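You operate a simulated robot arm through the tools that you are given. There is no shell and no other tool.

Carry out the task below with a simulated two-armed robot. There is one attempt and no reset: what you move stays moved.

JOB
Put the 25 mm bearing and the 2 m sensor away in the middle drawer.
Fine: shut it again; the other parts stay on the bench. Set down upright: what you pick out.

The check looks at the end state, three seconds after you hand in, the way a careful person would. Anything else that was tipped, shoved, dropped, spilled or broken makes it a failure.

ROBOT AND FRAMES
Two 7-joint arms with fingered hands on one trunk that stands fixed in place. Base frame: the origin is at the foot of the trunk, x ahead of it, y to its left, z up. Units: mm, degrees, N and s.
The left shoulder is at [60, 138, 897], the right one opposite. With the tool pointing down near the work surface each hand reaches from about 400 to 920 mm from the base axis, measured 20 degrees to its own side. Payload 4 kg a hand.
The tool frame of a hand sits at the grasp point between the pads (the TCP): z along the fingers, y along the line on which they close. The tips reach 36 mm beyond it. The gripper opens to 120 mm; its body begins 42 mm behind the TCP. The gripper is a hand of 5 fingers: y runs from the thumb to the fingers, the wrist lies at [-15, -109, -200] in the tool frame, and closing takes about 1.5 s.
Orientation is that of the tool frame in the base frame, as [roll, pitch, yaw] about the fixed x, y, z axes, in that order (R = Rz(yaw) Ry(pitch) Rx(roll)). With the fingers straight down and the wrist toward the robot, the tool's x, y and z point along [0, 1, 0], [1, 0, 0] and [0, 0, -1] of the base frame.

CONTROLS
- The arms move only by the tool jog_arm. It takes "left_plan", "right_plan" or both (then of equal length, played together; a hand with none holds still); each is a list that holds one entry, the list of rows, each a list of 6 numbers: the turn, a rotation vector about the tool's x, y, z in degrees, then the shift along the tool's x, y, z in m. In form: [[[wx, wy, wz, tx, ty, tz], ...]]. A call has 1 to 20 rows; each row shifts and turns the commanded pose from where the row before left it, along the tool's axes as they then stand. "left_fingers" and "right_fingers" are, for a hand that has rows, the closure in counts, from 0 (fully open) to 255 (shut), set as the call begins (left out, the last holds). A row lasts 0.2 s, in which the tool goes at most 50 mm and 8.6 degrees; a call with a longer step from one row to the next is refused whole, and so is a gripper value outside its range. Where a pose cannot be reached the arm comes as near as it can. A force on the tool above 90 N (or 10 N above the force at the start of the call, whichever is more), or a blocked arm, ends the call early, and 0.2 s more pass. The fingers move at their own pace (about 153 mm/s each) and stop on an object; they squeeze with about 28 N. The grip force told is the motor's: it shows also when the fingers shut on nothing. Time passes only in rows, and 0.2 s behind the last, so rows that do not move let the fingers close. It gives the time, the measured TCP pose, the force on the tool (base axes), the opening and the grip force at its end, in the units of the frame above (readings bear some noise), with the torque about the TCP (base axes, N m) and any sound that the robot's microphone picked up.
- Cameras (640 x 400 px; columns grow to the right, rows downward): "scene" is now at [42.6, -22.7, 1519.4]; the picture's right is [-0.31, -0.95, 0.00], its down [-0.72, 0.23, -0.65] and it looks along [0.62, -0.20, -0.76] (base axes); focal length 331 px, centre (320, 200). "left" rides on the left gripper at [-69, -79, -131] in its tool frame; the picture's right is [-0.78, -0.29, 0.55], its down [0.55, -0.73, 0.40] and it looks along [0.29, 0.61, 0.74] (tool axes); focal length 222 px, centre (320, 200). "right" rides on the right gripper at [69, -79, -131] in its tool frame; the picture's right is [-0.78, 0.29, -0.55], its down [-0.55, -0.73, 0.40] and it looks along [-0.29, 0.61, 0.74] (tool axes); focal length 222 px, centre (320, 200). There is no depth. A picture from a camera that has moved, and an enlarged one, comes with that camera's place and axes in the base frame and with its lens.
- capture(camera): a new picture of that camera. It takes no simulated time.
- move_column(by): slides the trunk up (or, below 0, down) by that many mm; the arms and the scene camera ride with it, the base frame stays. It gives what a move gives, with no picture.
- move_fingers(index, middle, ring, little, thumb_bend, thumb_turn, hand): sets how far each is bent, from 0 (flat) to 100 (curled in); at 30 the hand is open as for a grip, at 70 the pads meet at the TCP. One left out holds its place. A second passes; each finger stops where it meets its share of the squeeze, and holds until it gets a number again. A gripper value or a shape takes the hand back. It gives what a move gives, with no picture; readings hold the bend of each and the force on index, middle, ring, little, thumb and palm. thumb_turn goes from beside the hand (0) to across from the fingers (100), as for a grip.
- hand_shape(shape, hand): the hand has 5 fingers and takes this shape, open, in about a second: jaw (thumb against the fingers, like two jaws); tri (thumb and two fingers); tip (a fingertip pinch); poke (one finger out to press); point (the index stretched); flat (the hand flat); cup (the hand cupped); fist (a fist). The gripper value then closes the fingers along that shape, each until it touches; the sizes above hold for jaw. It gives what a move gives, with no picture.
- head_to(pan, tilt): turns the head with the scene camera to pan (to the left, within 86 degrees either way) and tilt (down, from -29 to 69), counted from straight ahead of the robot. It gives what a move gives.
- close_up(camera, box): a new picture of the part [left, top, right, bottom] of that camera's present view, enlarged. It takes no simulated time.
- close_job(): hands the job in; it is judged then, once.

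Places have to be worked out from the pictures, the camera data and where the tool is seen. Open the grippers and draw the arms clear of the work before you hand the job in, unless the task says otherwise.

The tools are called after ">>>" as a command line: name --argument value ..., lists and objects as JSON in quotes. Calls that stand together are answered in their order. jog_arm: Moves the arms, as the interface text tells. Its arguments: {"type":"object","properties":{"left_plan":{"type":"array"},"left_fingers":{"type":"number"},"right_plan":{"type":"array"},"right_fingers":{"type":"number"}},"required":[]} The other tools are called the same way: move_column (by) moves the trunk up or down; hand_shape (shape, hand) gives the hand a shape; move_fingers (index, middle, ring, little, thumb_bend, thumb_turn, hand) moves the fingers one by one; head_to (pan, tilt) turns the head that bears the scene camera; capture (camera) takes a picture; close_up (camera, box) takes an enlarged picture of a part of a camera's view; close_job () hands the job in.

At the start:

```text
clock: 0.0
left_ee_pos: [654.1, 173.5, 1089.0]
left_ee_rot: [179.9, 0.1, 90.1]
left_contact_force: [0.0, 0.3, -0.3]
left_ft_torque: [-0.03, -0.03, 0.0]
left_grip_width: 119.6
left_grasp_force: 0.1
left_shape: jaw
left_bend: [30.0, 30.0, 30.0, 30.0, 30.0, 97.0]
left_finger forces: [0.1, 0.0, 0.0, 0.0, 0.1, 0.1]
right_ee_pos: [477.7, -415.4, 1118.4]
right_ee_rot: [180.0, 0.0, 90.1]
right_contact_force: [-0.2, 0.4, 0.5]
right_ft_torque: [-0.01, 0.01, 0.01]
right_grip_width: 119.6
right_grasp_force: 0.0
right_shape: jaw
right_bend: [30.0, 30.0, 30.0, 30.0, 30.0, 97.0]
right_finger forces: [0.0, 0.1, 0.1, 0.0, 0.0, 0.1]
trunk travel left (down, up): [-475.0, 115.0]
head pan, tilt (commanded): [-17.9, 49.2]
```

scene: 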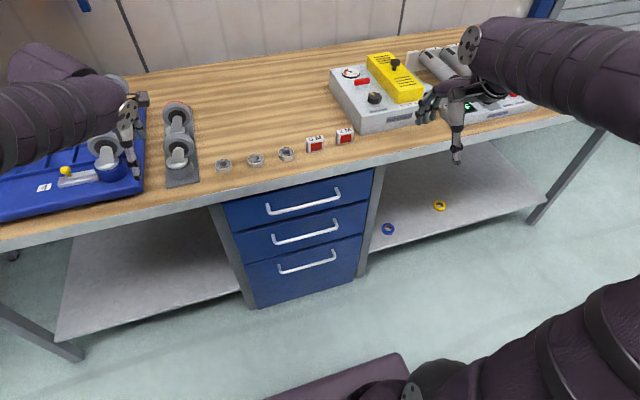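
right: 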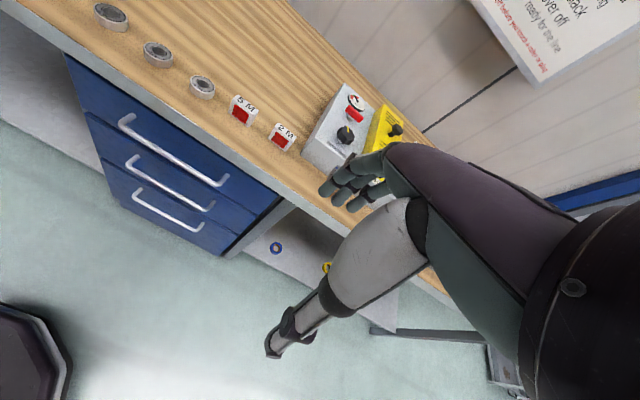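
left: 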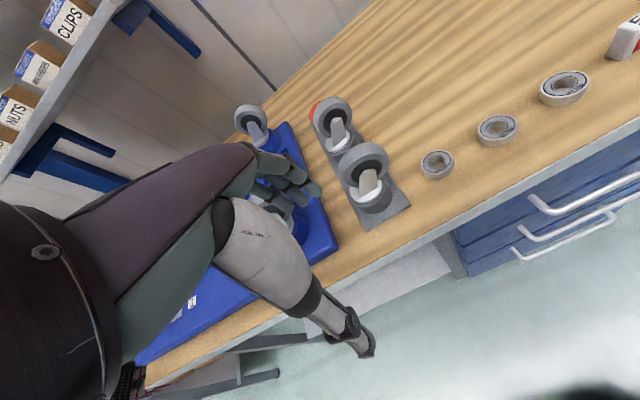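

I begin by looking at the parts and the drawers closer up.

>>> close_up --camera "scene" --box '[200, 110, 380, 222]'

>>> close_up --camera "scene" --box '[210, 160, 390, 300]'

>>> close_up --camera "right" --box '[60, 0, 320, 170]'

>>> close_up --camera "left" --box '[400, 20, 640, 200]'

```text
3.56 times, centred on (290, 166) of scene
camera zoom: at [42.6, -22.7, 1519.4], right [-0.31, -0.95, 0.0], down [-0.72, 0.23, -0.65], along [0.62, -0.2, -0.76], focal length 1178 px, centre (427, 321)
```

zoom: 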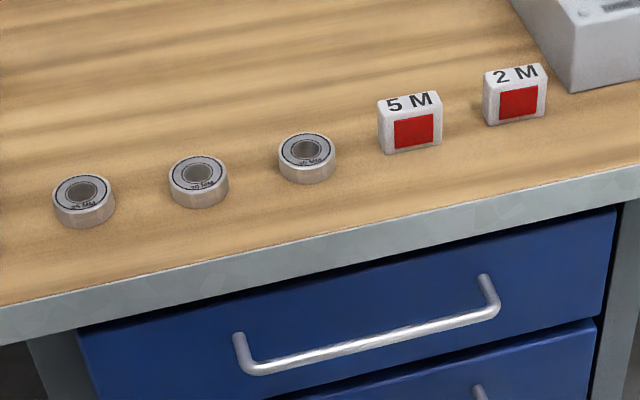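

```text
2.86 times, centred on (300, 230) of scene
camera zoom: at [42.6, -22.7, 1519.4], right [-0.31, -0.95, 0.0], down [-0.72, 0.23, -0.65], along [0.62, -0.2, -0.76], focal length 947 px, centre (377, 114)
```

zoom: 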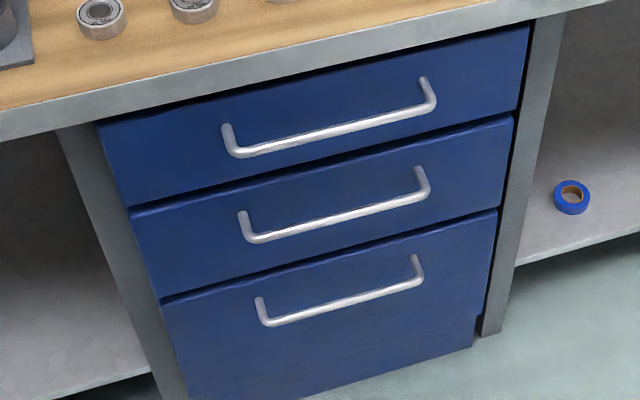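

```text
2.35 times, centred on (190, 85) of right
camera zoom: at [398.5, -344.0, 1249.8], right [0.29, -0.78, 0.55], down [-0.73, -0.55, -0.4], along [0.61, -0.29, -0.74], focal length 523 px, centre (626, 471)
```

zoom: 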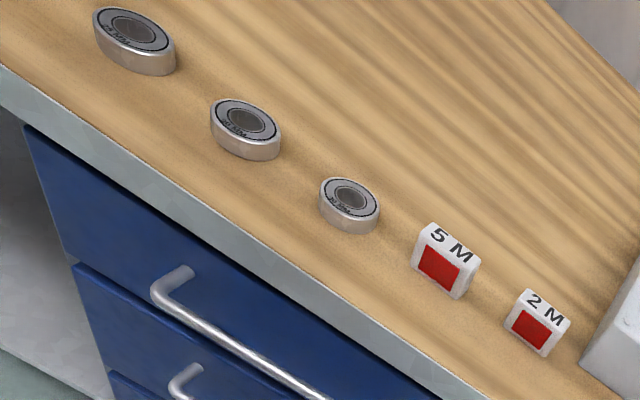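

```text
2.22 times, centred on (520, 110) of left
camera zoom: at [575.3, 103.2, 1220.5], right [-0.29, -0.78, -0.55], down [-0.73, 0.55, -0.4], along [0.61, 0.29, -0.74], focal length 494 px, centre (-124, 400)
```

zoom: 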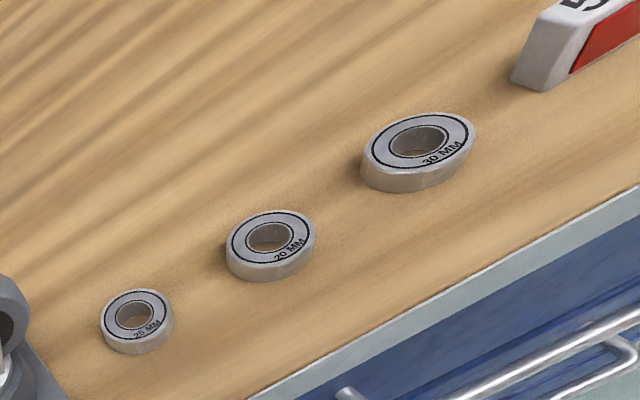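

The leftmost bearing appears to read 25 MM; I zoom further to make sure of each label.

>>> close_up --camera "left" --box '[410, 140, 470, 190]'

>>> close_up --camera "left" --box '[470, 100, 530, 160]'

>>> close_up --camera "left" --box '[530, 60, 600, 115]'

>>> close_up --camera "scene" --box '[210, 120, 360, 180]'

>>> close_up --camera "right" --box '[220, 80, 310, 160]'

```text
8.00 times, centred on (440, 165) of left
camera zoom: at [575.3, 103.2, 1220.5], right [-0.29, -0.78, -0.55], down [-0.73, 0.55, -0.4], along [0.61, 0.29, -0.74], focal length 1777 px, centre (-640, 480)
```

zoom: 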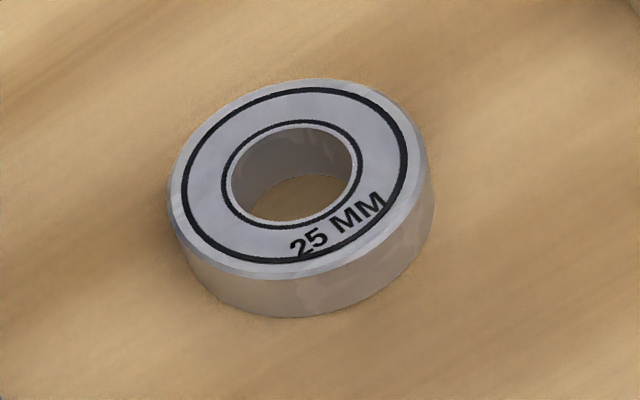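

```text
6.67 times, centred on (500, 130) of left
camera zoom: at [575.3, 103.2, 1220.5], right [-0.29, -0.78, -0.55], down [-0.73, 0.55, -0.4], along [0.61, 0.29, -0.74], focal length 1481 px, centre (-880, 667)
```

zoom: 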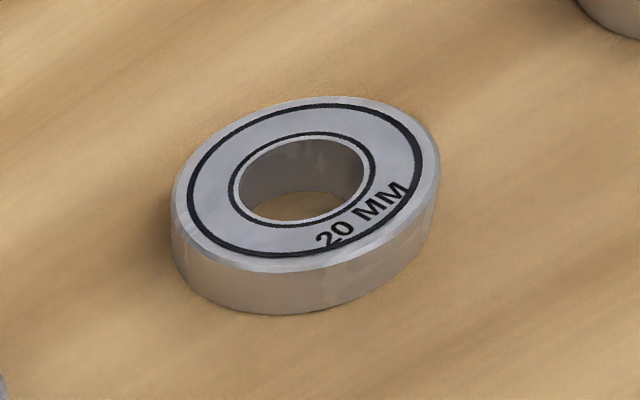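

```text
7.27 times, centred on (565, 88) of left
camera zoom: at [575.3, 103.2, 1220.5], right [-0.29, -0.78, -0.55], down [-0.73, 0.55, -0.4], along [0.61, 0.29, -0.74], focal length 1615 px, centre (-1462, 1018)
```

zoom: 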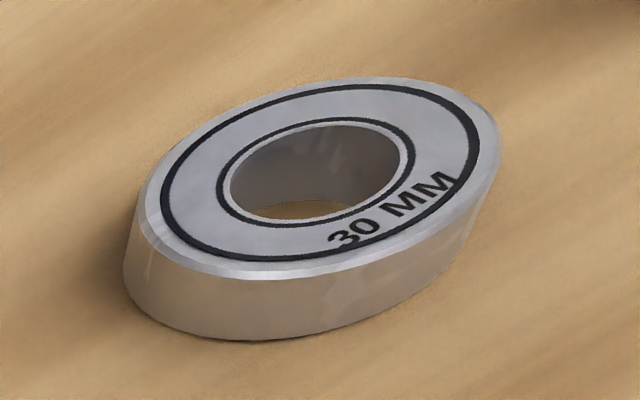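

```text
4.27 times, centred on (285, 150) of scene
camera zoom: at [42.6, -22.7, 1519.4], right [-0.31, -0.95, 0.0], down [-0.72, 0.23, -0.65], along [0.62, -0.2, -0.76], focal length 1414 px, centre (469, 413)
```

zoom: 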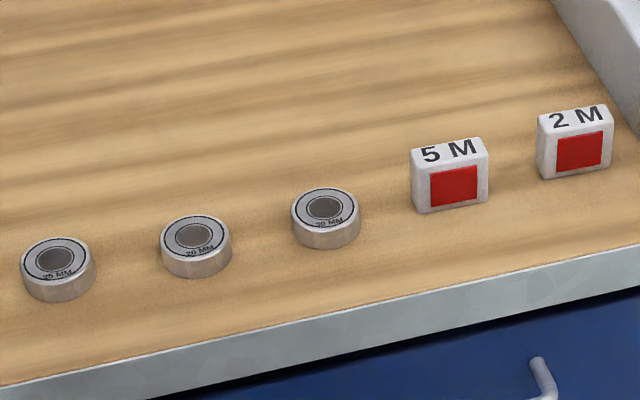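

```text
5.00 times, centred on (265, 120) of right
camera zoom: at [398.5, -344.0, 1249.8], right [0.29, -0.78, 0.55], down [-0.73, -0.55, -0.4], along [0.61, -0.29, -0.74], focal length 1111 px, centre (595, 600)
```

zoom: 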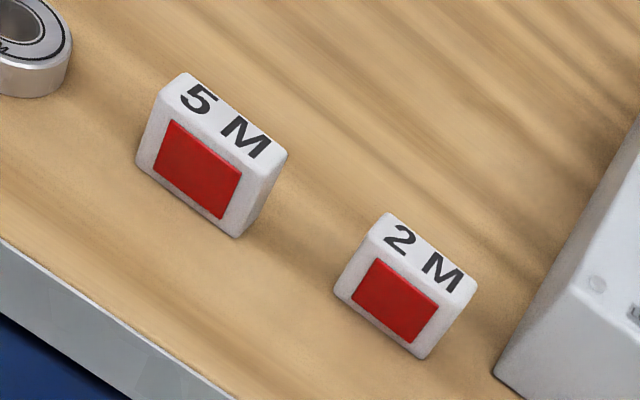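

The 25 mm bearing is the leftmost ring (about x 792, y 25), and the 2 M sensor is the rightmost block (about x 785, y −344). Next I look closely at the handles from the right camera so I can triangulate the middle drawer.

>>> close_up --camera "right" --box '[60, 60, 290, 260]'

>>> close_up --camera "right" --box '[240, 140, 460, 360]'

>>> close_up --camera "scene" --box '[400, 10, 540, 170]'

>>> close_up --camera "left" --box '[200, 120, 400, 360]'

```text
2.00 times, centred on (175, 160) of right
camera zoom: at [398.5, -344.0, 1249.8], right [0.29, -0.78, 0.55], down [-0.73, -0.55, -0.4], along [0.61, -0.29, -0.74], focal length 444 px, centre (610, 280)
```

zoom: 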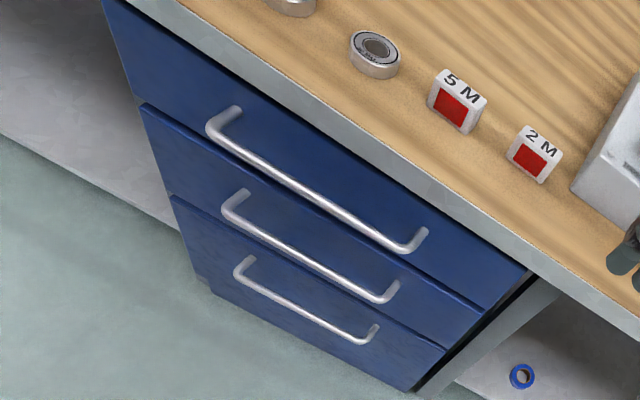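

```text
1.82 times, centred on (350, 250) of right
camera zoom: at [398.5, -344.0, 1249.8], right [0.29, -0.78, 0.55], down [-0.73, -0.55, -0.4], along [0.61, -0.29, -0.74], focal length 404 px, centre (266, 109)
```

zoom: 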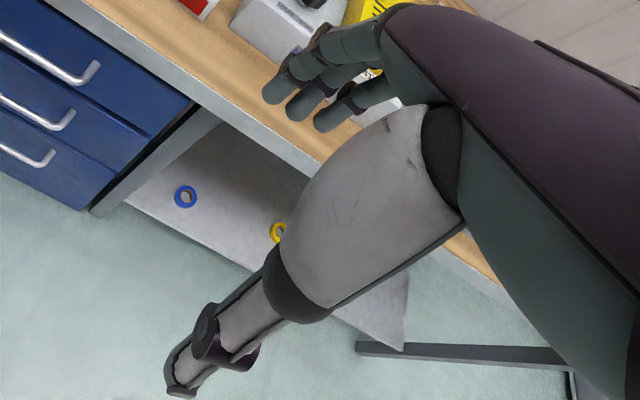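

```text
2.50 times, centred on (470, 90) of scene
camera zoom: at [42.6, -22.7, 1519.4], right [-0.31, -0.95, 0.0], down [-0.72, 0.23, -0.65], along [0.62, -0.2, -0.76], focal length 828 px, centre (-55, 475)
```

zoom: 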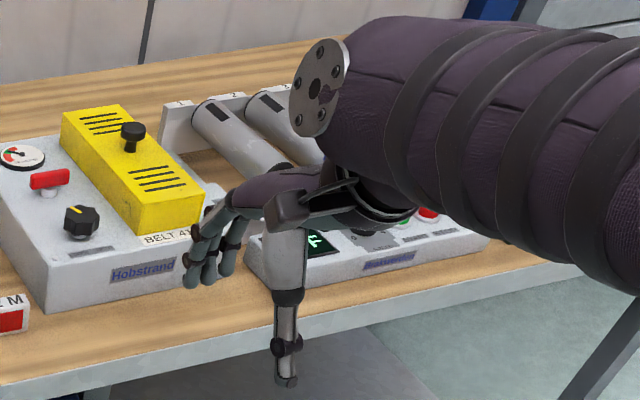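

```text
1.67 times, centred on (300, 240) of left
camera zoom: at [575.3, 103.2, 1220.5], right [-0.29, -0.78, -0.55], down [-0.73, 0.55, -0.4], along [0.61, 0.29, -0.74], focal length 370 px, centre (353, 133)
```

zoom: 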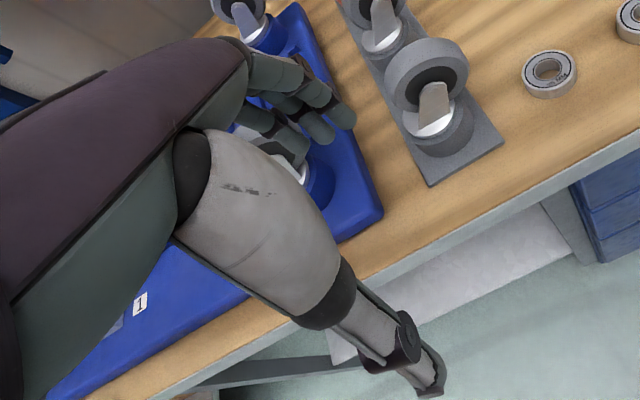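

Triangulating gives the middle handle bar at about x 679, z 572, running y −70 to −291, and the bench front edge at x ≈ 705. Before lowering the trunk I draw the left hand back from over the bench.

>>> jog_arm --left_plan '[[[0, 0, 0, 0, -0.04, 0], [0, 0, 0, 0, -0.04, 0], [0, 0, 0, 0, -0.04, 0], [0, 0, 0, 0, -0.04, 0], [0, 0, 0, 0, -0.04, 0], [0, 0, 0, 0, 0, 0]]]'

```text
clock: 1.4
left_ee_pos: [456.0, 172.5, 1088.0]
left_ee_rot: [180.0, 0.0, 90.0]
left_contact_force: [-0.1, -0.2, 0.4]
left_ft_torque: [-0.04, -0.02, 0.02]
left_grip_width: 119.8
left_grasp_force: 0.1
left_shape: jaw
left_bend: [30.0, 30.0, 30.0, 30.0, 30.0, 97.0]
left_finger forces: [0.0, 0.1, 0.1, 0.0, 0.0, 0.0]
right_ee_pos: [476.3, -413.5, 1117.4]
right_ee_rot: [180.0, 0.0, 90.1]
right_contact_force: [0.9, 0.2, 0.2]
right_ft_torque: [0.03, 0.02, 0.0]
right_grip_width: 119.8
right_grasp_force: 0.0
right_shape: jaw
right_bend: [30.0, 30.0, 30.0, 30.0, 30.0, 97.0]
right_finger forces: [0.1, 0.0, 0.0, 0.1, 0.0, 0.0]
trunk travel left (down, up): [-475.0, 115.0]
head pan, tilt (commanded): [-17.9, 49.2]
```

The left hand is now back at x 456, clear of the bench. I lower the trunk by 350 mm so that the arms can work at drawer height.

>>> move_column --by -350

>>> capture --camera "scene"

>>> capture --camera "right"

```text
clock: 4.8
left_ee_pos: [455.2, 171.8, 739.7]
left_ee_rot: [179.9, 0.1, 89.9]
left_contact_force: [0.8, -0.6, -0.5]
left_ft_torque: [0.01, 0.0, 0.05]
left_grip_width: 119.7
left_grasp_force: 0.0
left_shape: jaw
left_bend: [30.0, 30.0, 30.0, 30.0, 30.0, 97.0]
left_finger forces: [0.0, 0.0, 0.0, 0.1, 0.0, 0.0]
right_ee_pos: [478.0, -415.1, 767.8]
right_ee_rot: [-180.0, 0.0, 90.0]
right_contact_force: [-0.3, -0.3, -0.7]
right_ft_torque: [-0.02, 0.0, 0.02]
right_grip_width: 119.4
right_grasp_force: 0.1
right_shape: jaw
right_bend: [30.0, 30.0, 30.0, 30.0, 30.0, 97.0]
right_finger forces: [0.0, 0.0, 0.1, 0.0, 0.0, 0.0]
trunk travel left (down, up): [-125.0, 465.0]
head pan, tilt (commanded): [-17.9, 49.2]
```

```text
taken
camera scene: at [42.5, -22.6, 1169.4], right [-0.31, -0.95, 0.0], down [-0.72, 0.23, -0.65], along [0.62, -0.2, -0.76], focal length 331 px, centre (320, 200)
```

scene: 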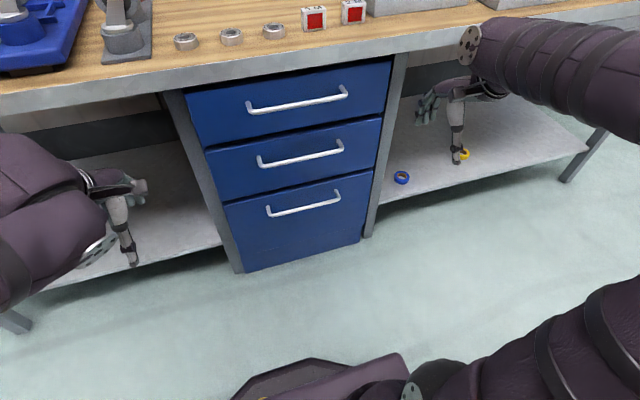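

```text
taken
camera right: at [398.4, -344.0, 899.9], right [0.29, -0.78, 0.55], down [-0.73, -0.55, -0.4], along [0.61, -0.29, -0.74], focal length 222 px, centre (320, 200)
```

right: 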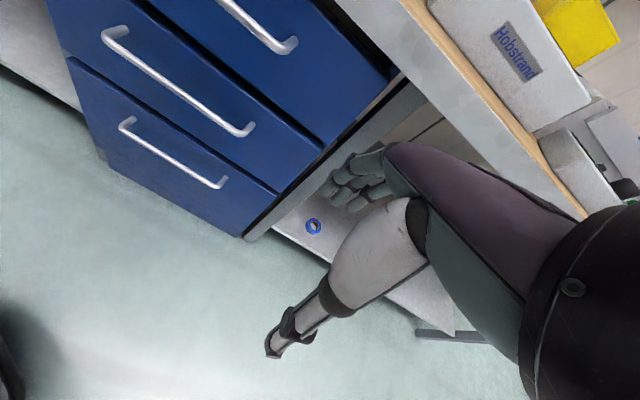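

With the camera lower I take a sharper view of the drawer fronts and handles.

>>> close_up --camera "scene" --box '[200, 70, 400, 195]'

>>> close_up --camera "scene" --box '[160, 0, 380, 80]'

>>> close_up --camera "right" --box '[80, 0, 280, 160]'

```text
3.20 times, centred on (300, 132) of scene
camera zoom: at [42.5, -22.6, 1169.4], right [-0.31, -0.95, 0.0], down [-0.72, 0.23, -0.65], along [0.62, -0.2, -0.76], focal length 1060 px, centre (384, 416)
```

zoom: 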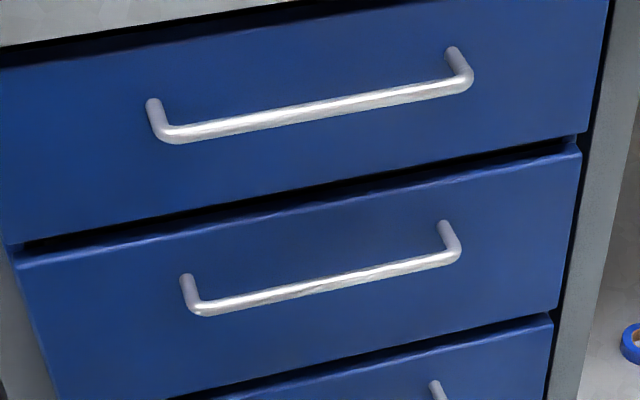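

```text
2.91 times, centred on (270, 40) of scene
camera zoom: at [42.5, -22.6, 1169.4], right [-0.31, -0.95, 0.0], down [-0.72, 0.23, -0.65], along [0.62, -0.2, -0.76], focal length 964 px, centre (466, 666)
```

zoom: 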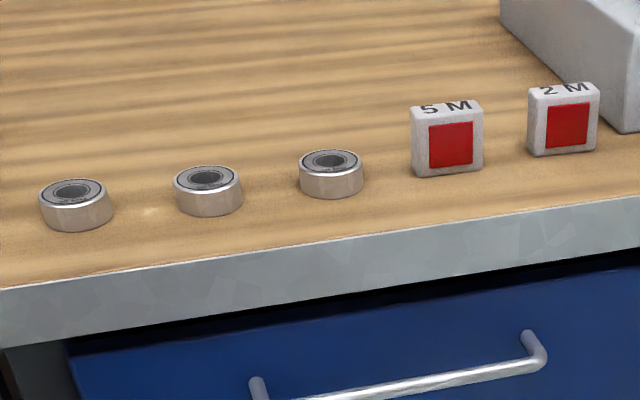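

```text
2.50 times, centred on (180, 80) of right
camera zoom: at [398.4, -344.0, 899.9], right [0.29, -0.78, 0.55], down [-0.73, -0.55, -0.4], along [0.61, -0.29, -0.74], focal length 555 px, centre (670, 500)
```

zoom: 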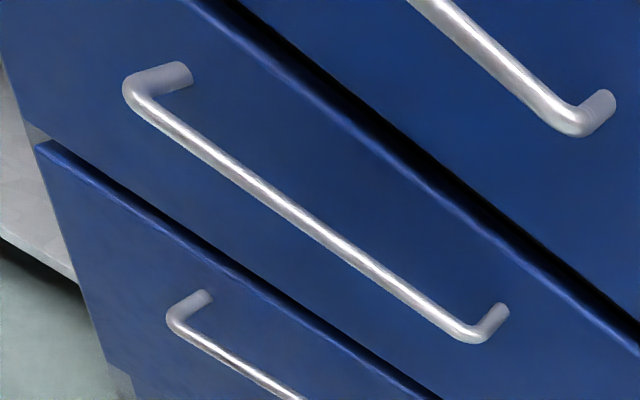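

Combining four views, the middle handle bar is near x 671, z 588 (centre y −179), about 36 mm off the drawer front at x ≈ 707. I now pitch the right hand up so the fingers point forward at the drawer, with the thumb below.

>>> jog_arm --right_plan '[[[-8.18, 0, 0, 0, 0, 0], [-8.18, 0, 0, 0, 0, 0], [-8.18, 0, 0, 0, 0, 0], [-8.18, 0, 0, 0, 0, 0], [-8.18, 0, 0, 0, 0, 0], [-8.18, 0, 0, 0, 0, 0], [-8.18, 0, 0, 0, 0, 0], [-8.18, 0, 0, 0, 0, 0], [-8.18, 0, 0, 0, 0, 0], [-8.18, 0, 0, 0, 0, 0], [-8.18, 0, 0, 0, 0, 0], [0, 0, 0, 0, 0, 0]]]'

>>> capture --camera "scene"

>>> capture --camera "right"

```text
clock: 7.4
left_ee_pos: [455.6, 173.6, 739.1]
left_ee_rot: [-180.0, 0.0, 90.0]
left_contact_force: [-0.6, 0.3, 1.0]
left_ft_torque: [-0.02, 0.01, 0.01]
left_grip_width: 119.8
left_grasp_force: 0.0
left_shape: jaw
left_bend: [30.0, 30.0, 30.0, 30.0, 30.0, 97.0]
left_finger forces: [0.0, 0.0, 0.0, 0.1, 0.0, 0.0]
right_ee_pos: [482.3, -410.6, 803.6]
right_ee_rot: [90.0, 0.0, 90.1]
right_contact_force: [-0.5, -0.2, -0.3]
right_ft_torque: [-0.03, -0.01, -0.02]
right_grip_width: 119.8
right_grasp_force: 0.1
right_shape: jaw
right_bend: [30.0, 30.0, 30.0, 30.0, 30.0, 97.0]
right_finger forces: [0.0, 0.0, 0.1, 0.0, 0.1, 0.1]
right hand out of reach, approached as far as the arm can: row 11
trunk travel left (down, up): [-125.0, 465.0]
head pan, tilt (commanded): [-17.9, 49.2]
```

```text
taken
camera scene: at [42.4, -22.6, 1169.4], right [-0.31, -0.95, 0.0], down [-0.72, 0.23, -0.65], along [0.62, -0.2, -0.76], focal length 331 px, centre (320, 200)
```

scene: 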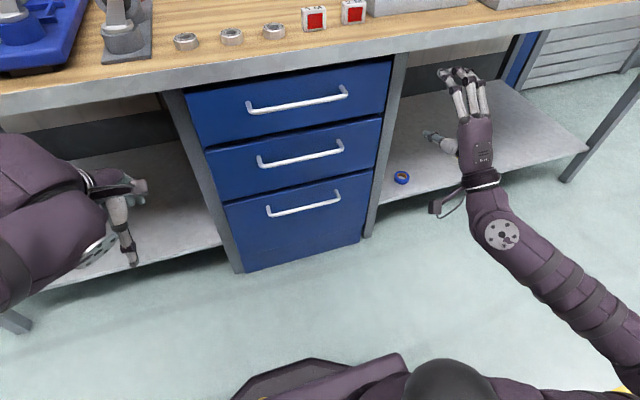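

```text
taken
camera right: at [352.2, -339.0, 724.0], right [-0.55, -0.79, 0.29], down [0.4, -0.55, -0.73], along [0.74, -0.29, 0.61], focal length 222 px, centre (320, 200)
```

right: 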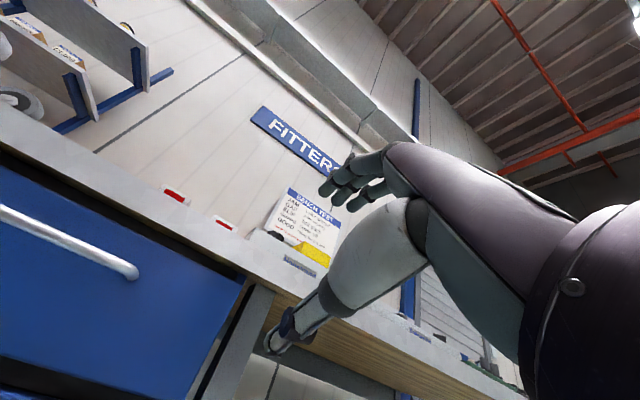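

The right hand now points forward at (482, −411, 804). I move it in front of the middle handle, still well short of it.

>>> jog_arm --right_plan '[[[0, 0, 0, 0.0295, -0.027, 0.01], [0, 0, 0, 0.0295, -0.027, 0.01], [0, 0, 0, 0.0295, -0.027, 0.01], [0, 0, 0, 0.0295, -0.027, 0.01], [0, 0, 0, 0.0295, -0.027, 0.01], [0, 0, 0, 0.0295, -0.027, 0.01], [0, 0, 0, 0.0295, -0.027, 0.01], [0, 0, 0, 0.0295, -0.027, 0.01], [0, 0, 0, 0, 0, 0]]]'

>>> capture --camera "scene"

>>> capture --camera "right"

```text
clock: 9.4
left_ee_pos: [456.1, 172.3, 739.5]
left_ee_rot: [180.0, 0.0, 89.9]
left_contact_force: [-0.1, -0.5, 0.0]
left_ft_torque: [0.01, -0.02, 0.03]
left_grip_width: 119.8
left_grasp_force: 0.1
left_shape: jaw
left_bend: [30.0, 30.0, 30.0, 30.0, 30.0, 97.0]
left_finger forces: [0.1, 0.0, 0.0, 0.0, 0.0, 0.1]
right_ee_pos: [517.0, -368.9, 760.8]
right_ee_rot: [89.7, 0.1, 90.3]
right_contact_force: [0.5, 0.8, 0.1]
right_ft_torque: [0.0, 0.0, -0.03]
right_grip_width: 119.9
right_grasp_force: 0.1
right_shape: jaw
right_bend: [30.0, 30.0, 30.0, 30.0, 30.0, 97.0]
right_finger forces: [0.0, 0.1, 0.0, 0.0, 0.1, 0.1]
right hand out of reach, approached as far as the arm can: row 1, 2, 3, 4, 5, 6, 7, 8
trunk travel left (down, up): [-125.0, 465.0]
head pan, tilt (commanded): [-17.9, 49.2]
```

```text
taken
camera scene: at [42.5, -22.7, 1169.4], right [-0.31, -0.95, 0.0], down [-0.72, 0.23, -0.65], along [0.62, -0.2, -0.76], focal length 331 px, centre (320, 200)
```

scene: 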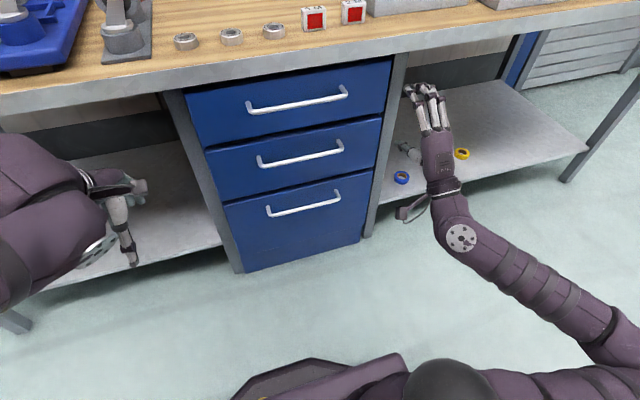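

```text
taken
camera right: at [386.9, -299.0, 680.9], right [-0.54, -0.79, 0.29], down [0.4, -0.55, -0.73], along [0.73, -0.28, 0.62], focal length 222 px, centre (320, 200)
```

right: 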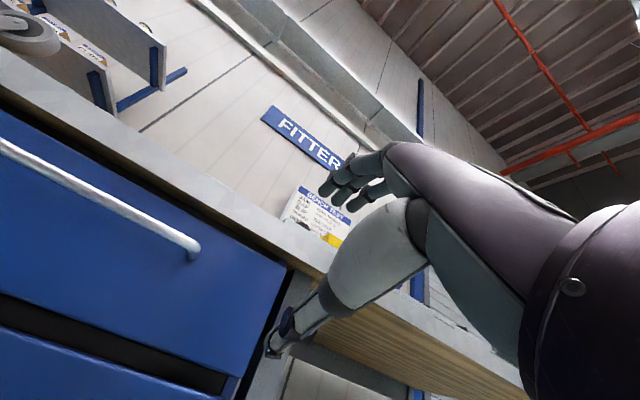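

At this trunk height the wrist can't keep the fingers level that low. I tilt the fingers down about 43°, which is easier for the wrist and makes a better hook, and check where the hand settles.

>>> jog_arm --right_plan '[[[8.5, 0, 0, 0, 0, 0], [8.5, 0, 0, 0, 0, 0], [8.5, 0, 0, 0, 0, 0], [8.5, 0, 0, 0, 0, 0], [8.5, 0, 0, 0, 0, 0], [0, 0, 0, 0, 0, 0]]]'

>>> capture --camera "scene"

>>> capture --camera "right"

```text
clock: 10.8
left_ee_pos: [455.3, 172.5, 738.4]
left_ee_rot: [-180.0, 0.1, 90.0]
left_contact_force: [-0.3, 0.2, 0.3]
left_ft_torque: [-0.01, 0.03, 0.0]
left_grip_width: 120.2
left_grasp_force: 0.1
left_shape: jaw
left_bend: [30.0, 30.0, 30.0, 30.0, 30.0, 97.0]
left_finger forces: [0.0, 0.0, 0.1, 0.0, 0.0, 0.1]
right_ee_pos: [517.2, -368.2, 760.7]
right_ee_rot: [132.5, -0.1, 90.1]
right_contact_force: [-0.5, 0.7, 0.8]
right_ft_torque: [-0.01, -0.05, -0.01]
right_grip_width: 120.0
right_grasp_force: 0.0
right_shape: jaw
right_bend: [30.0, 30.0, 30.0, 30.0, 30.0, 97.0]
right_finger forces: [0.0, 0.0, 0.0, 0.1, 0.0, 0.0]
trunk travel left (down, up): [-125.0, 465.0]
head pan, tilt (commanded): [-17.9, 49.2]
```

```text
taken
camera scene: at [42.6, -22.5, 1169.3], right [-0.31, -0.95, 0.0], down [-0.72, 0.23, -0.65], along [0.62, -0.2, -0.76], focal length 331 px, centre (320, 200)
```

scene: 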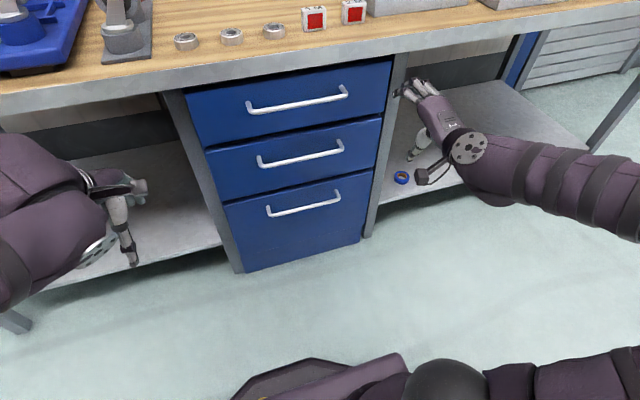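

```text
taken
camera right: at [368.2, -298.2, 791.5], right [-0.2, -0.79, 0.58], down [-0.2, -0.55, -0.81], along [0.96, -0.29, -0.05], focal length 222 px, centre (320, 200)
```

right: 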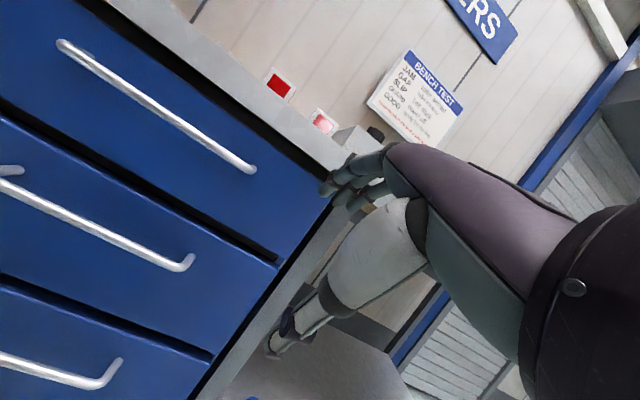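

The commanded pose follows what is reached, and the hand holds at 42° below level. I now move to a pre-grasp spot up and back from the middle handle along the finger direction, narrowing the fingers to about 50 mm.

>>> jog_arm --right_plan '[[[0, 0, 0, 0.0315, -0.0039, 0.0201], [0, 0, 0, 0.0315, -0.0039, 0.0201], [0, 0, 0, 0.0315, -0.0039, 0.0201], [0, 0, 0, 0.0315, -0.0039, 0.0201], [0, 0, 0, 0.0315, -0.0039, 0.0201], [0, 0, 0, 0.0315, -0.0039, 0.0201], [0, 0, 0, 0, 0, 0]]]' --right_fingers 140

>>> capture --camera "scene"

>>> capture --camera "right"

```text
clock: 12.4
left_ee_pos: [454.5, 171.9, 739.2]
left_ee_rot: [180.0, 0.0, 90.0]
left_contact_force: [-0.8, 0.0, 0.3]
left_ft_torque: [0.02, 0.0, -0.01]
left_grip_width: 119.6
left_grasp_force: 0.1
left_shape: jaw
left_bend: [30.0, 30.0, 30.0, 30.0, 30.0, 97.0]
left_finger forces: [0.0, 0.1, 0.0, 0.1, 0.1, 0.0]
right_ee_pos: [589.6, -180.1, 662.7]
right_ee_rot: [132.5, -0.1, 90.2]
right_contact_force: [0.5, 0.9, -0.7]
right_ft_torque: [-0.01, -0.01, 0.01]
right_grip_width: 54.1
right_grasp_force: 0.1
right_shape: jaw
right_bend: [44.0, 48.0, 46.0, 70.0, 61.0, 100.0]
right_finger forces: [0.1, 0.1, 0.0, 0.0, 0.0, 0.0]
trunk travel left (down, up): [-125.0, 465.0]
head pan, tilt (commanded): [-17.9, 49.2]
```

```text
taken
camera scene: at [42.7, -22.5, 1169.4], right [-0.31, -0.95, 0.0], down [-0.72, 0.23, -0.65], along [0.62, -0.2, -0.76], focal length 331 px, centre (320, 200)
```

scene: 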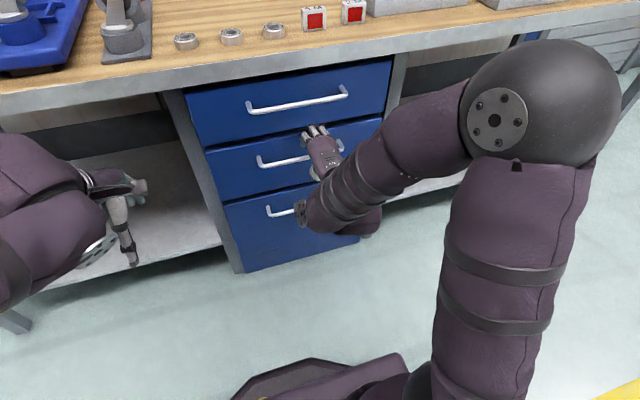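

```text
taken
camera right: at [440.9, -108.9, 692.0], right [-0.21, -0.79, 0.58], down [-0.2, -0.55, -0.81], along [0.96, -0.29, -0.05], focal length 222 px, centre (320, 200)
```

right: 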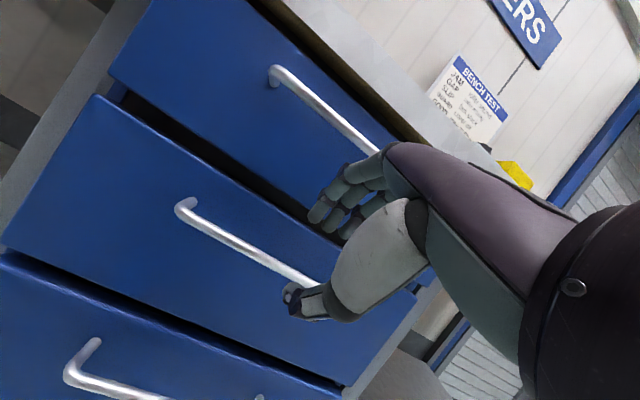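

The hand is in front of the handle with a 54 mm opening. I zoom the right camera in on the handle to refine its height relative to the fingers.

>>> close_up --camera "right" --box '[150, 140, 400, 340]'

>>> close_up --camera "scene" --box '[230, 90, 390, 220]'

```text
2.00 times, centred on (275, 240) of right
camera zoom: at [440.9, -108.9, 692.0], right [-0.21, -0.79, 0.58], down [-0.2, -0.55, -0.81], along [0.96, -0.29, -0.05], focal length 444 px, centre (410, 120)
```

zoom: 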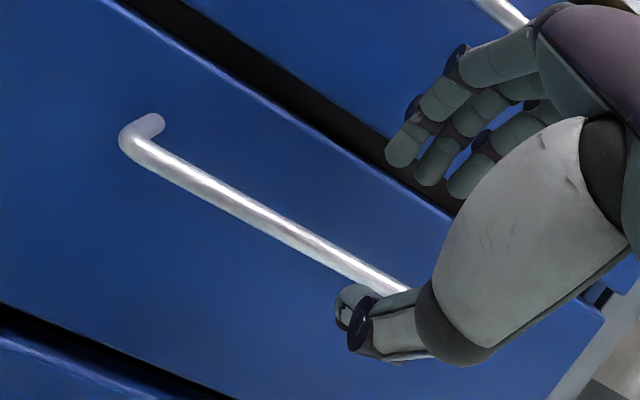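

```text
3.08 times, centred on (310, 155) of scene
camera zoom: at [42.7, -22.5, 1169.4], right [-0.31, -0.95, 0.0], down [-0.72, 0.23, -0.65], along [0.62, -0.2, -0.76], focal length 1020 px, centre (351, 338)
```

zoom: 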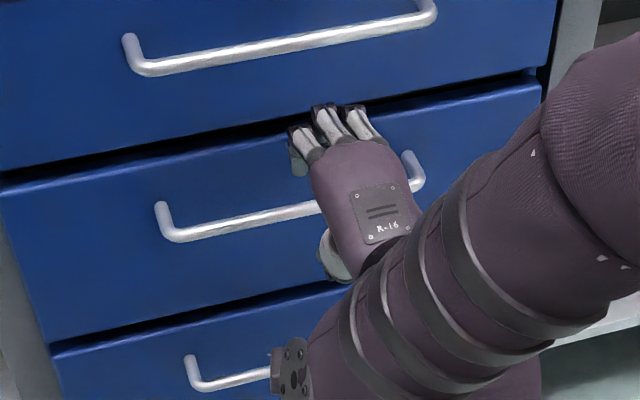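

The refined bar location is about (671, z 592), with the drawer front at x ≈ 707. I narrow the fingers to about 34 mm and advance 60 mm along them, stopping short of the bar to check.

>>> jog_arm --right_plan '[[[0, 0, 0, 0, 0.0029, 0], [0, 0, 0, 0, 0, 0.015], [0, 0, 0, 0, 0, 0.015], [0, 0, 0, 0, 0, 0.015], [0, 0, 0, 0, 0, 0.01], [0, 0, 0, 0, 0, 0]]]' --right_fingers 183

>>> capture --camera "right"

>>> close_up --camera "right" --box '[200, 120, 420, 320]'

>>> close_up --camera "scene" --box '[250, 100, 370, 200]'

```text
clock: 13.8
left_ee_pos: [455.7, 172.3, 739.0]
left_ee_rot: [180.0, -0.1, 90.0]
left_contact_force: [-0.1, -0.7, -0.1]
left_ft_torque: [0.0, 0.0, 0.03]
left_grip_width: 119.8
left_grasp_force: 0.1
left_shape: jaw
left_bend: [30.0, 30.0, 30.0, 30.0, 30.0, 97.0]
left_finger forces: [0.0, 0.1, 0.0, 0.1, 0.1, 0.1]
right_ee_pos: [632.4, -180.3, 627.6]
right_ee_rot: [132.5, 0.0, 89.9]
right_contact_force: [-1.0, 0.3, 0.7]
right_ft_torque: [-0.02, 0.0, -0.01]
right_grip_width: 34.4
right_grasp_force: 0.0
right_shape: jaw
right_bend: [52.0, 55.0, 54.0, 71.0, 68.0, 100.0]
right_finger forces: [0.0, 0.1, 0.0, 0.0, 0.0, 0.0]
trunk travel left (down, up): [-125.0, 465.0]
head pan, tilt (commanded): [-17.9, 49.2]
```

```text
taken
camera right: at [483.4, -109.5, 657.5], right [-0.21, -0.78, 0.58], down [-0.2, -0.55, -0.81], along [0.96, -0.29, -0.05], focal length 222 px, centre (320, 200)
```

right: 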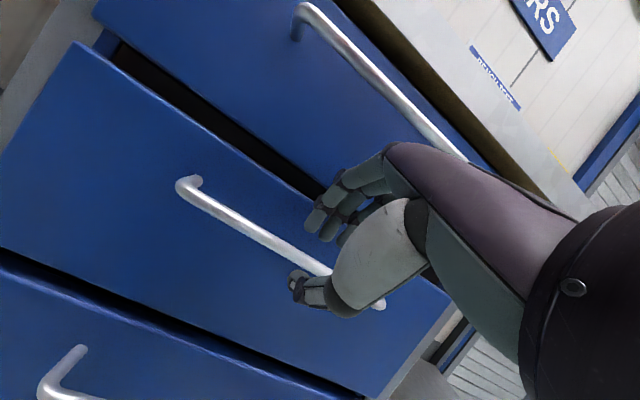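

```text
2.00 times, centred on (310, 220) of right
camera zoom: at [483.4, -109.5, 657.5], right [-0.21, -0.78, 0.58], down [-0.2, -0.55, -0.81], along [0.96, -0.29, -0.05], focal length 444 px, centre (340, 160)
```

zoom: 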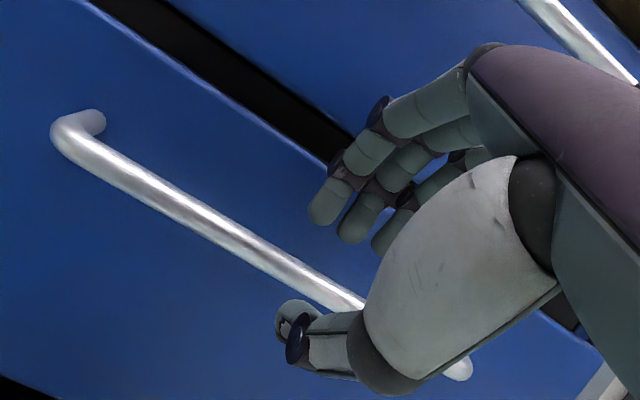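

```text
4.00 times, centred on (310, 150) of scene
camera zoom: at [42.6, -22.6, 1169.4], right [-0.31, -0.95, 0.0], down [-0.72, 0.23, -0.65], along [0.62, -0.2, -0.76], focal length 1326 px, centre (360, 400)
```

zoom: 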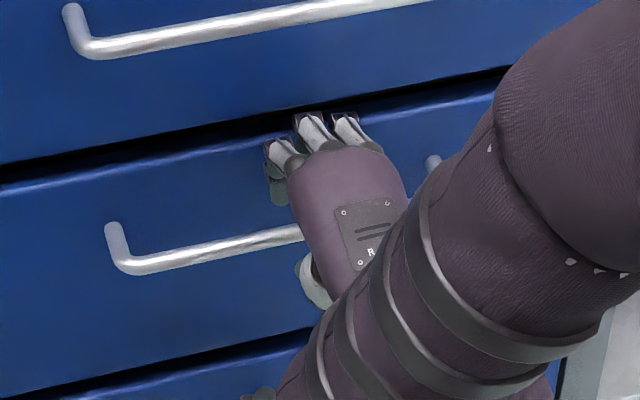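

The bar lies 51 mm ahead, centred between thumb and fingers within 1 mm. I advance 31 mm so the fingertips pass behind the bar without touching the drawer front.

>>> jog_arm --right_plan '[[[0, 0, 0, 0, 0, 0.01], [0, 0, 0, 0, 0, 0.01], [0, 0, 0, 0, 0, 0.011], [0, 0, 0, 0, 0, 0]]]'

>>> close_up --camera "right" --box '[200, 120, 420, 320]'

>>> close_up --camera "scene" --box '[250, 100, 370, 200]'

```text
clock: 14.8
left_ee_pos: [456.0, 172.5, 738.9]
left_ee_rot: [180.0, 0.0, 90.0]
left_contact_force: [0.0, -0.3, 0.3]
left_ft_torque: [-0.01, -0.01, 0.0]
left_grip_width: 119.7
left_grasp_force: 0.0
left_shape: jaw
left_bend: [30.0, 30.0, 30.0, 30.0, 30.0, 97.0]
left_finger forces: [0.0, 0.1, 0.0, 0.0, 0.0, 0.1]
right_ee_pos: [655.7, -180.1, 605.9]
right_ee_rot: [132.6, 0.0, 90.0]
right_contact_force: [-0.4, -0.2, 0.4]
right_ft_torque: [0.0, -0.02, -0.01]
right_grip_width: 34.2
right_grasp_force: 0.0
right_shape: jaw
right_bend: [52.0, 56.0, 54.0, 71.0, 68.0, 100.0]
right_finger forces: [0.0, 0.9, 0.0, 0.1, 0.0, 0.0]
trunk travel left (down, up): [-125.0, 465.0]
head pan, tilt (commanded): [-17.9, 49.2]
```

```text
2.00 times, centred on (310, 220) of right
camera zoom: at [506.5, -109.8, 636.9], right [-0.21, -0.79, 0.58], down [-0.2, -0.55, -0.81], along [0.96, -0.29, -0.05], focal length 444 px, centre (340, 160)
```

zoom: 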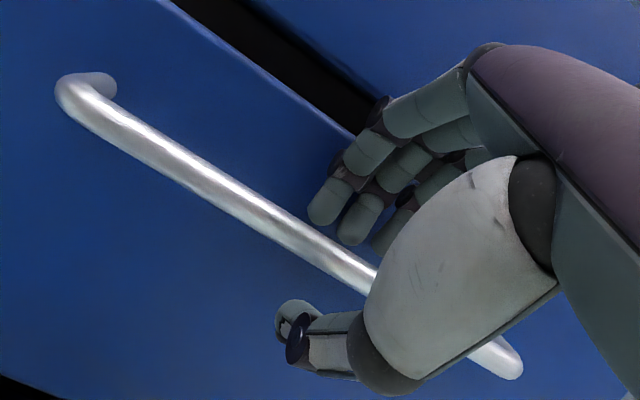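

```text
4.00 times, centred on (310, 150) of scene
camera zoom: at [42.5, -22.6, 1169.4], right [-0.31, -0.95, 0.0], down [-0.72, 0.23, -0.65], along [0.62, -0.2, -0.76], focal length 1326 px, centre (360, 400)
```

zoom: 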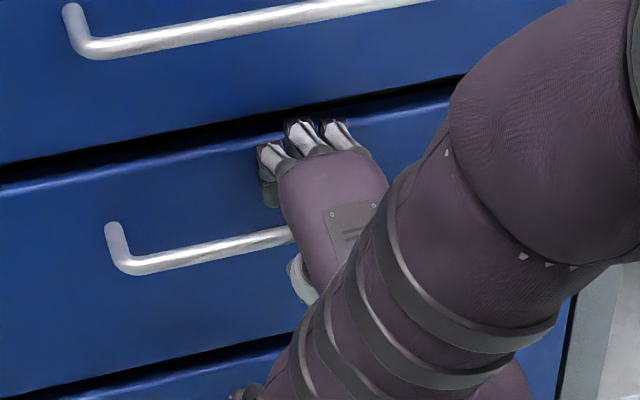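

The fingers straddle the bar, with the middle fingertip just brushing the front. I close the hand on the bar.

>>> jog_arm --right_plan '[[[0, 0, 0, 0, 0, 0], [0, 0, 0, 0, 0, 0], [0, 0, 0, 0, 0, 0], [0, 0, 0, 0, 0, 0], [0, 0, 0, 0, 0, 0], [0, 0, 0, 0, 0, 0]]]' --right_fingers 255

>>> close_up --camera "right" --box '[200, 120, 420, 320]'

```text
clock: 16.2
left_ee_pos: [454.9, 172.1, 738.2]
left_ee_rot: [-179.8, 0.0, 90.0]
left_contact_force: [-0.1, -0.4, 0.6]
left_ft_torque: [0.0, -0.01, 0.0]
left_grip_width: 119.8
left_grasp_force: 0.1
left_shape: jaw
left_bend: [30.0, 30.0, 30.0, 30.0, 30.0, 97.0]
left_finger forces: [0.0, 0.0, 0.0, 0.0, 0.0, 0.0]
right_ee_pos: [656.4, -180.1, 604.9]
right_ee_rot: [132.7, 0.0, 89.9]
right_contact_force: [-2.0, 2.8, -13.4]
right_ft_torque: [0.0, 0.12, 0.07]
right_grip_width: 0.0
right_grasp_force: 28.6
right_shape: jaw
right_bend: [70.0, 63.0, 70.0, 70.0, 70.0, 100.0]
right_finger forces: [0.0, 0.0, 2.9, 1.8, 29.7, 0.0]
trunk travel left (down, up): [-125.0, 465.0]
head pan, tilt (commanded): [-17.9, 49.2]
```

```text
2.00 times, centred on (310, 220) of right
camera zoom: at [506.6, -109.9, 636.0], right [-0.2, -0.78, 0.58], down [-0.21, -0.55, -0.81], along [0.96, -0.29, -0.05], focal length 444 px, centre (340, 160)
```

zoom: 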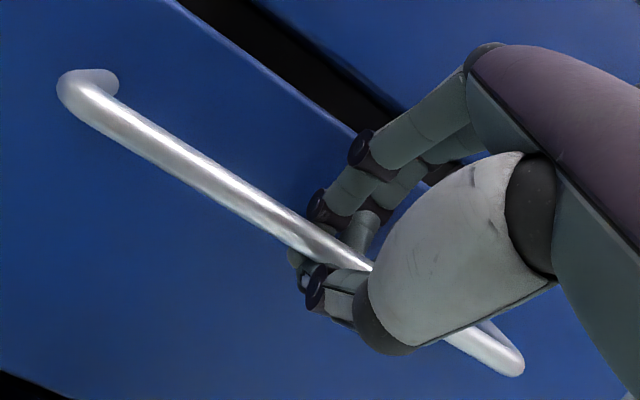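

The fingers have closed round the bar, hooking behind it. I pull straight back 40 mm as a trial.

>>> jog_arm --right_plan '[[[0, 0, 0, 0, -0.00676, -0.00737], [0, 0, 0, 0, -0.00676, -0.00737], [0, 0, 0, 0, -0.00676, -0.00737], [0, 0, 0, 0, -0.00676, -0.00737], [0, 0, 0, 0, 0, 0]]]'

>>> capture --camera "scene"

>>> capture --camera "right"

```text
clock: 17.4
left_ee_pos: [456.4, 172.4, 738.1]
left_ee_rot: [-179.9, 0.1, 90.1]
left_contact_force: [0.0, 0.2, 0.1]
left_ft_torque: [0.02, 0.02, -0.03]
left_grip_width: 119.6
left_grasp_force: 0.0
left_shape: jaw
left_bend: [30.0, 30.0, 30.0, 30.0, 30.0, 97.0]
left_finger forces: [0.0, 0.0, 0.1, 0.0, 0.0, 0.0]
right_ee_pos: [614.8, -180.3, 604.4]
right_ee_rot: [132.7, 0.0, 90.1]
right_contact_force: [1.0, 1.7, -14.0]
right_ft_torque: [0.0, 0.11, 0.09]
right_grip_width: 0.0
right_grasp_force: 28.1
right_shape: jaw
right_bend: [70.0, 63.0, 70.0, 70.0, 70.0, 100.0]
right_finger forces: [0.0, 0.0, 3.1, 1.8, 29.4, 0.1]
trunk travel left (down, up): [-125.0, 465.0]
head pan, tilt (commanded): [-17.9, 49.2]
```

```text
taken
camera scene: at [43.4, -22.7, 1169.3], right [-0.31, -0.95, 0.0], down [-0.72, 0.23, -0.65], along [0.62, -0.2, -0.76], focal length 331 px, centre (320, 200)
```

scene: 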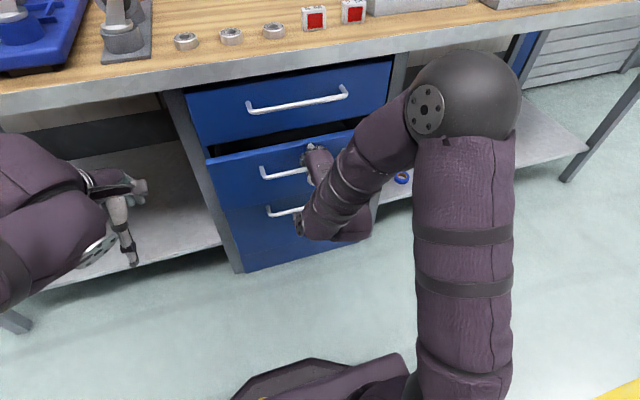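

```text
taken
camera right: at [466.0, -109.8, 635.8], right [-0.21, -0.78, 0.58], down [-0.21, -0.55, -0.81], along [0.96, -0.29, -0.05], focal length 222 px, centre (320, 200)
```

right: 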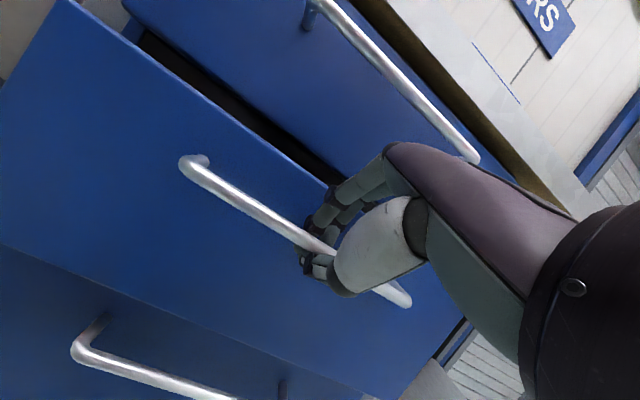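

The drawer follows the hand with almost no resistance. I keep pulling straight back about 200 mm more.

>>> jog_arm --right_plan '[[[0, 0, 0, 0, -0.01351, -0.01474], [0, 0, 0, 0, -0.01351, -0.01474], [0, 0, 0, 0, -0.01351, -0.01474], [0, 0, 0, 0, -0.01351, -0.01474], [0, 0, 0, 0, -0.01351, -0.01474], [0, 0, 0, 0, -0.01351, -0.01474], [0, 0, 0, 0, -0.01351, -0.01474], [0, 0, 0, 0, -0.01351, -0.01474], [0, 0, 0, 0, -0.01351, -0.01474], [0, 0, 0, 0, 0, 0]]]'

>>> capture --camera "scene"

>>> capture --camera "right"

```text
clock: 19.6
left_ee_pos: [455.8, 172.0, 738.3]
left_ee_rot: [180.0, 0.0, 90.0]
left_contact_force: [0.9, 0.2, 1.2]
left_ft_torque: [-0.03, 0.01, -0.03]
left_grip_width: 119.6
left_grasp_force: 0.0
left_shape: jaw
left_bend: [30.0, 30.0, 30.0, 30.0, 30.0, 97.0]
left_finger forces: [0.1, 0.0, 0.0, 0.0, 0.0, 0.0]
right_ee_pos: [546.7, -180.2, 603.9]
right_ee_rot: [132.6, 0.0, 90.0]
right_contact_force: [-1.6, 3.0, -16.3]
right_ft_torque: [-0.01, 0.22, 0.05]
right_grip_width: 0.1
right_grasp_force: 28.2
right_shape: jaw
right_bend: [70.0, 63.0, 70.0, 70.0, 70.0, 100.0]
right_finger forces: [0.0, 0.0, 3.1, 1.9, 32.0, 0.0]
right hand out of reach, approached as far as the arm can: row 4, 5, 6, 7, 8, 9
trunk travel left (down, up): [-125.0, 465.0]
head pan, tilt (commanded): [-17.9, 49.2]
```

```text
taken
camera scene: at [43.4, -22.8, 1169.3], right [-0.31, -0.95, 0.0], down [-0.72, 0.23, -0.65], along [0.62, -0.2, -0.76], focal length 331 px, centre (320, 200)
```

scene: 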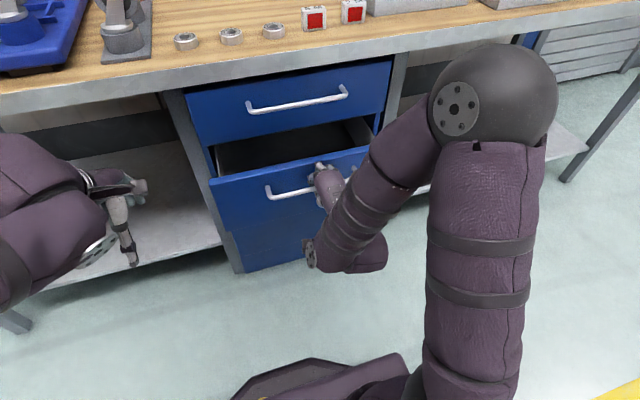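

```text
taken
camera right: at [396.4, -109.8, 636.0], right [-0.21, -0.78, 0.58], down [-0.21, -0.55, -0.81], along [0.96, -0.29, -0.05], focal length 222 px, centre (320, 200)
```

right: 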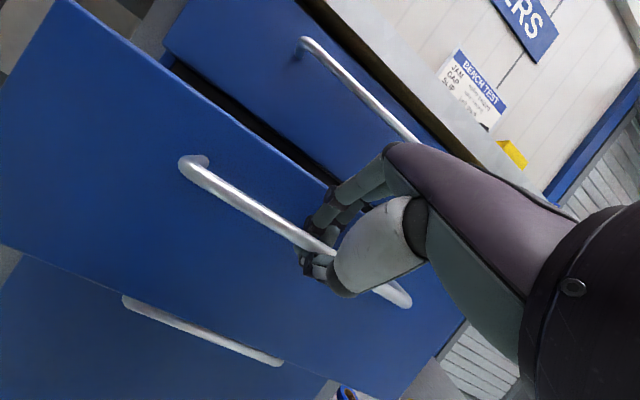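

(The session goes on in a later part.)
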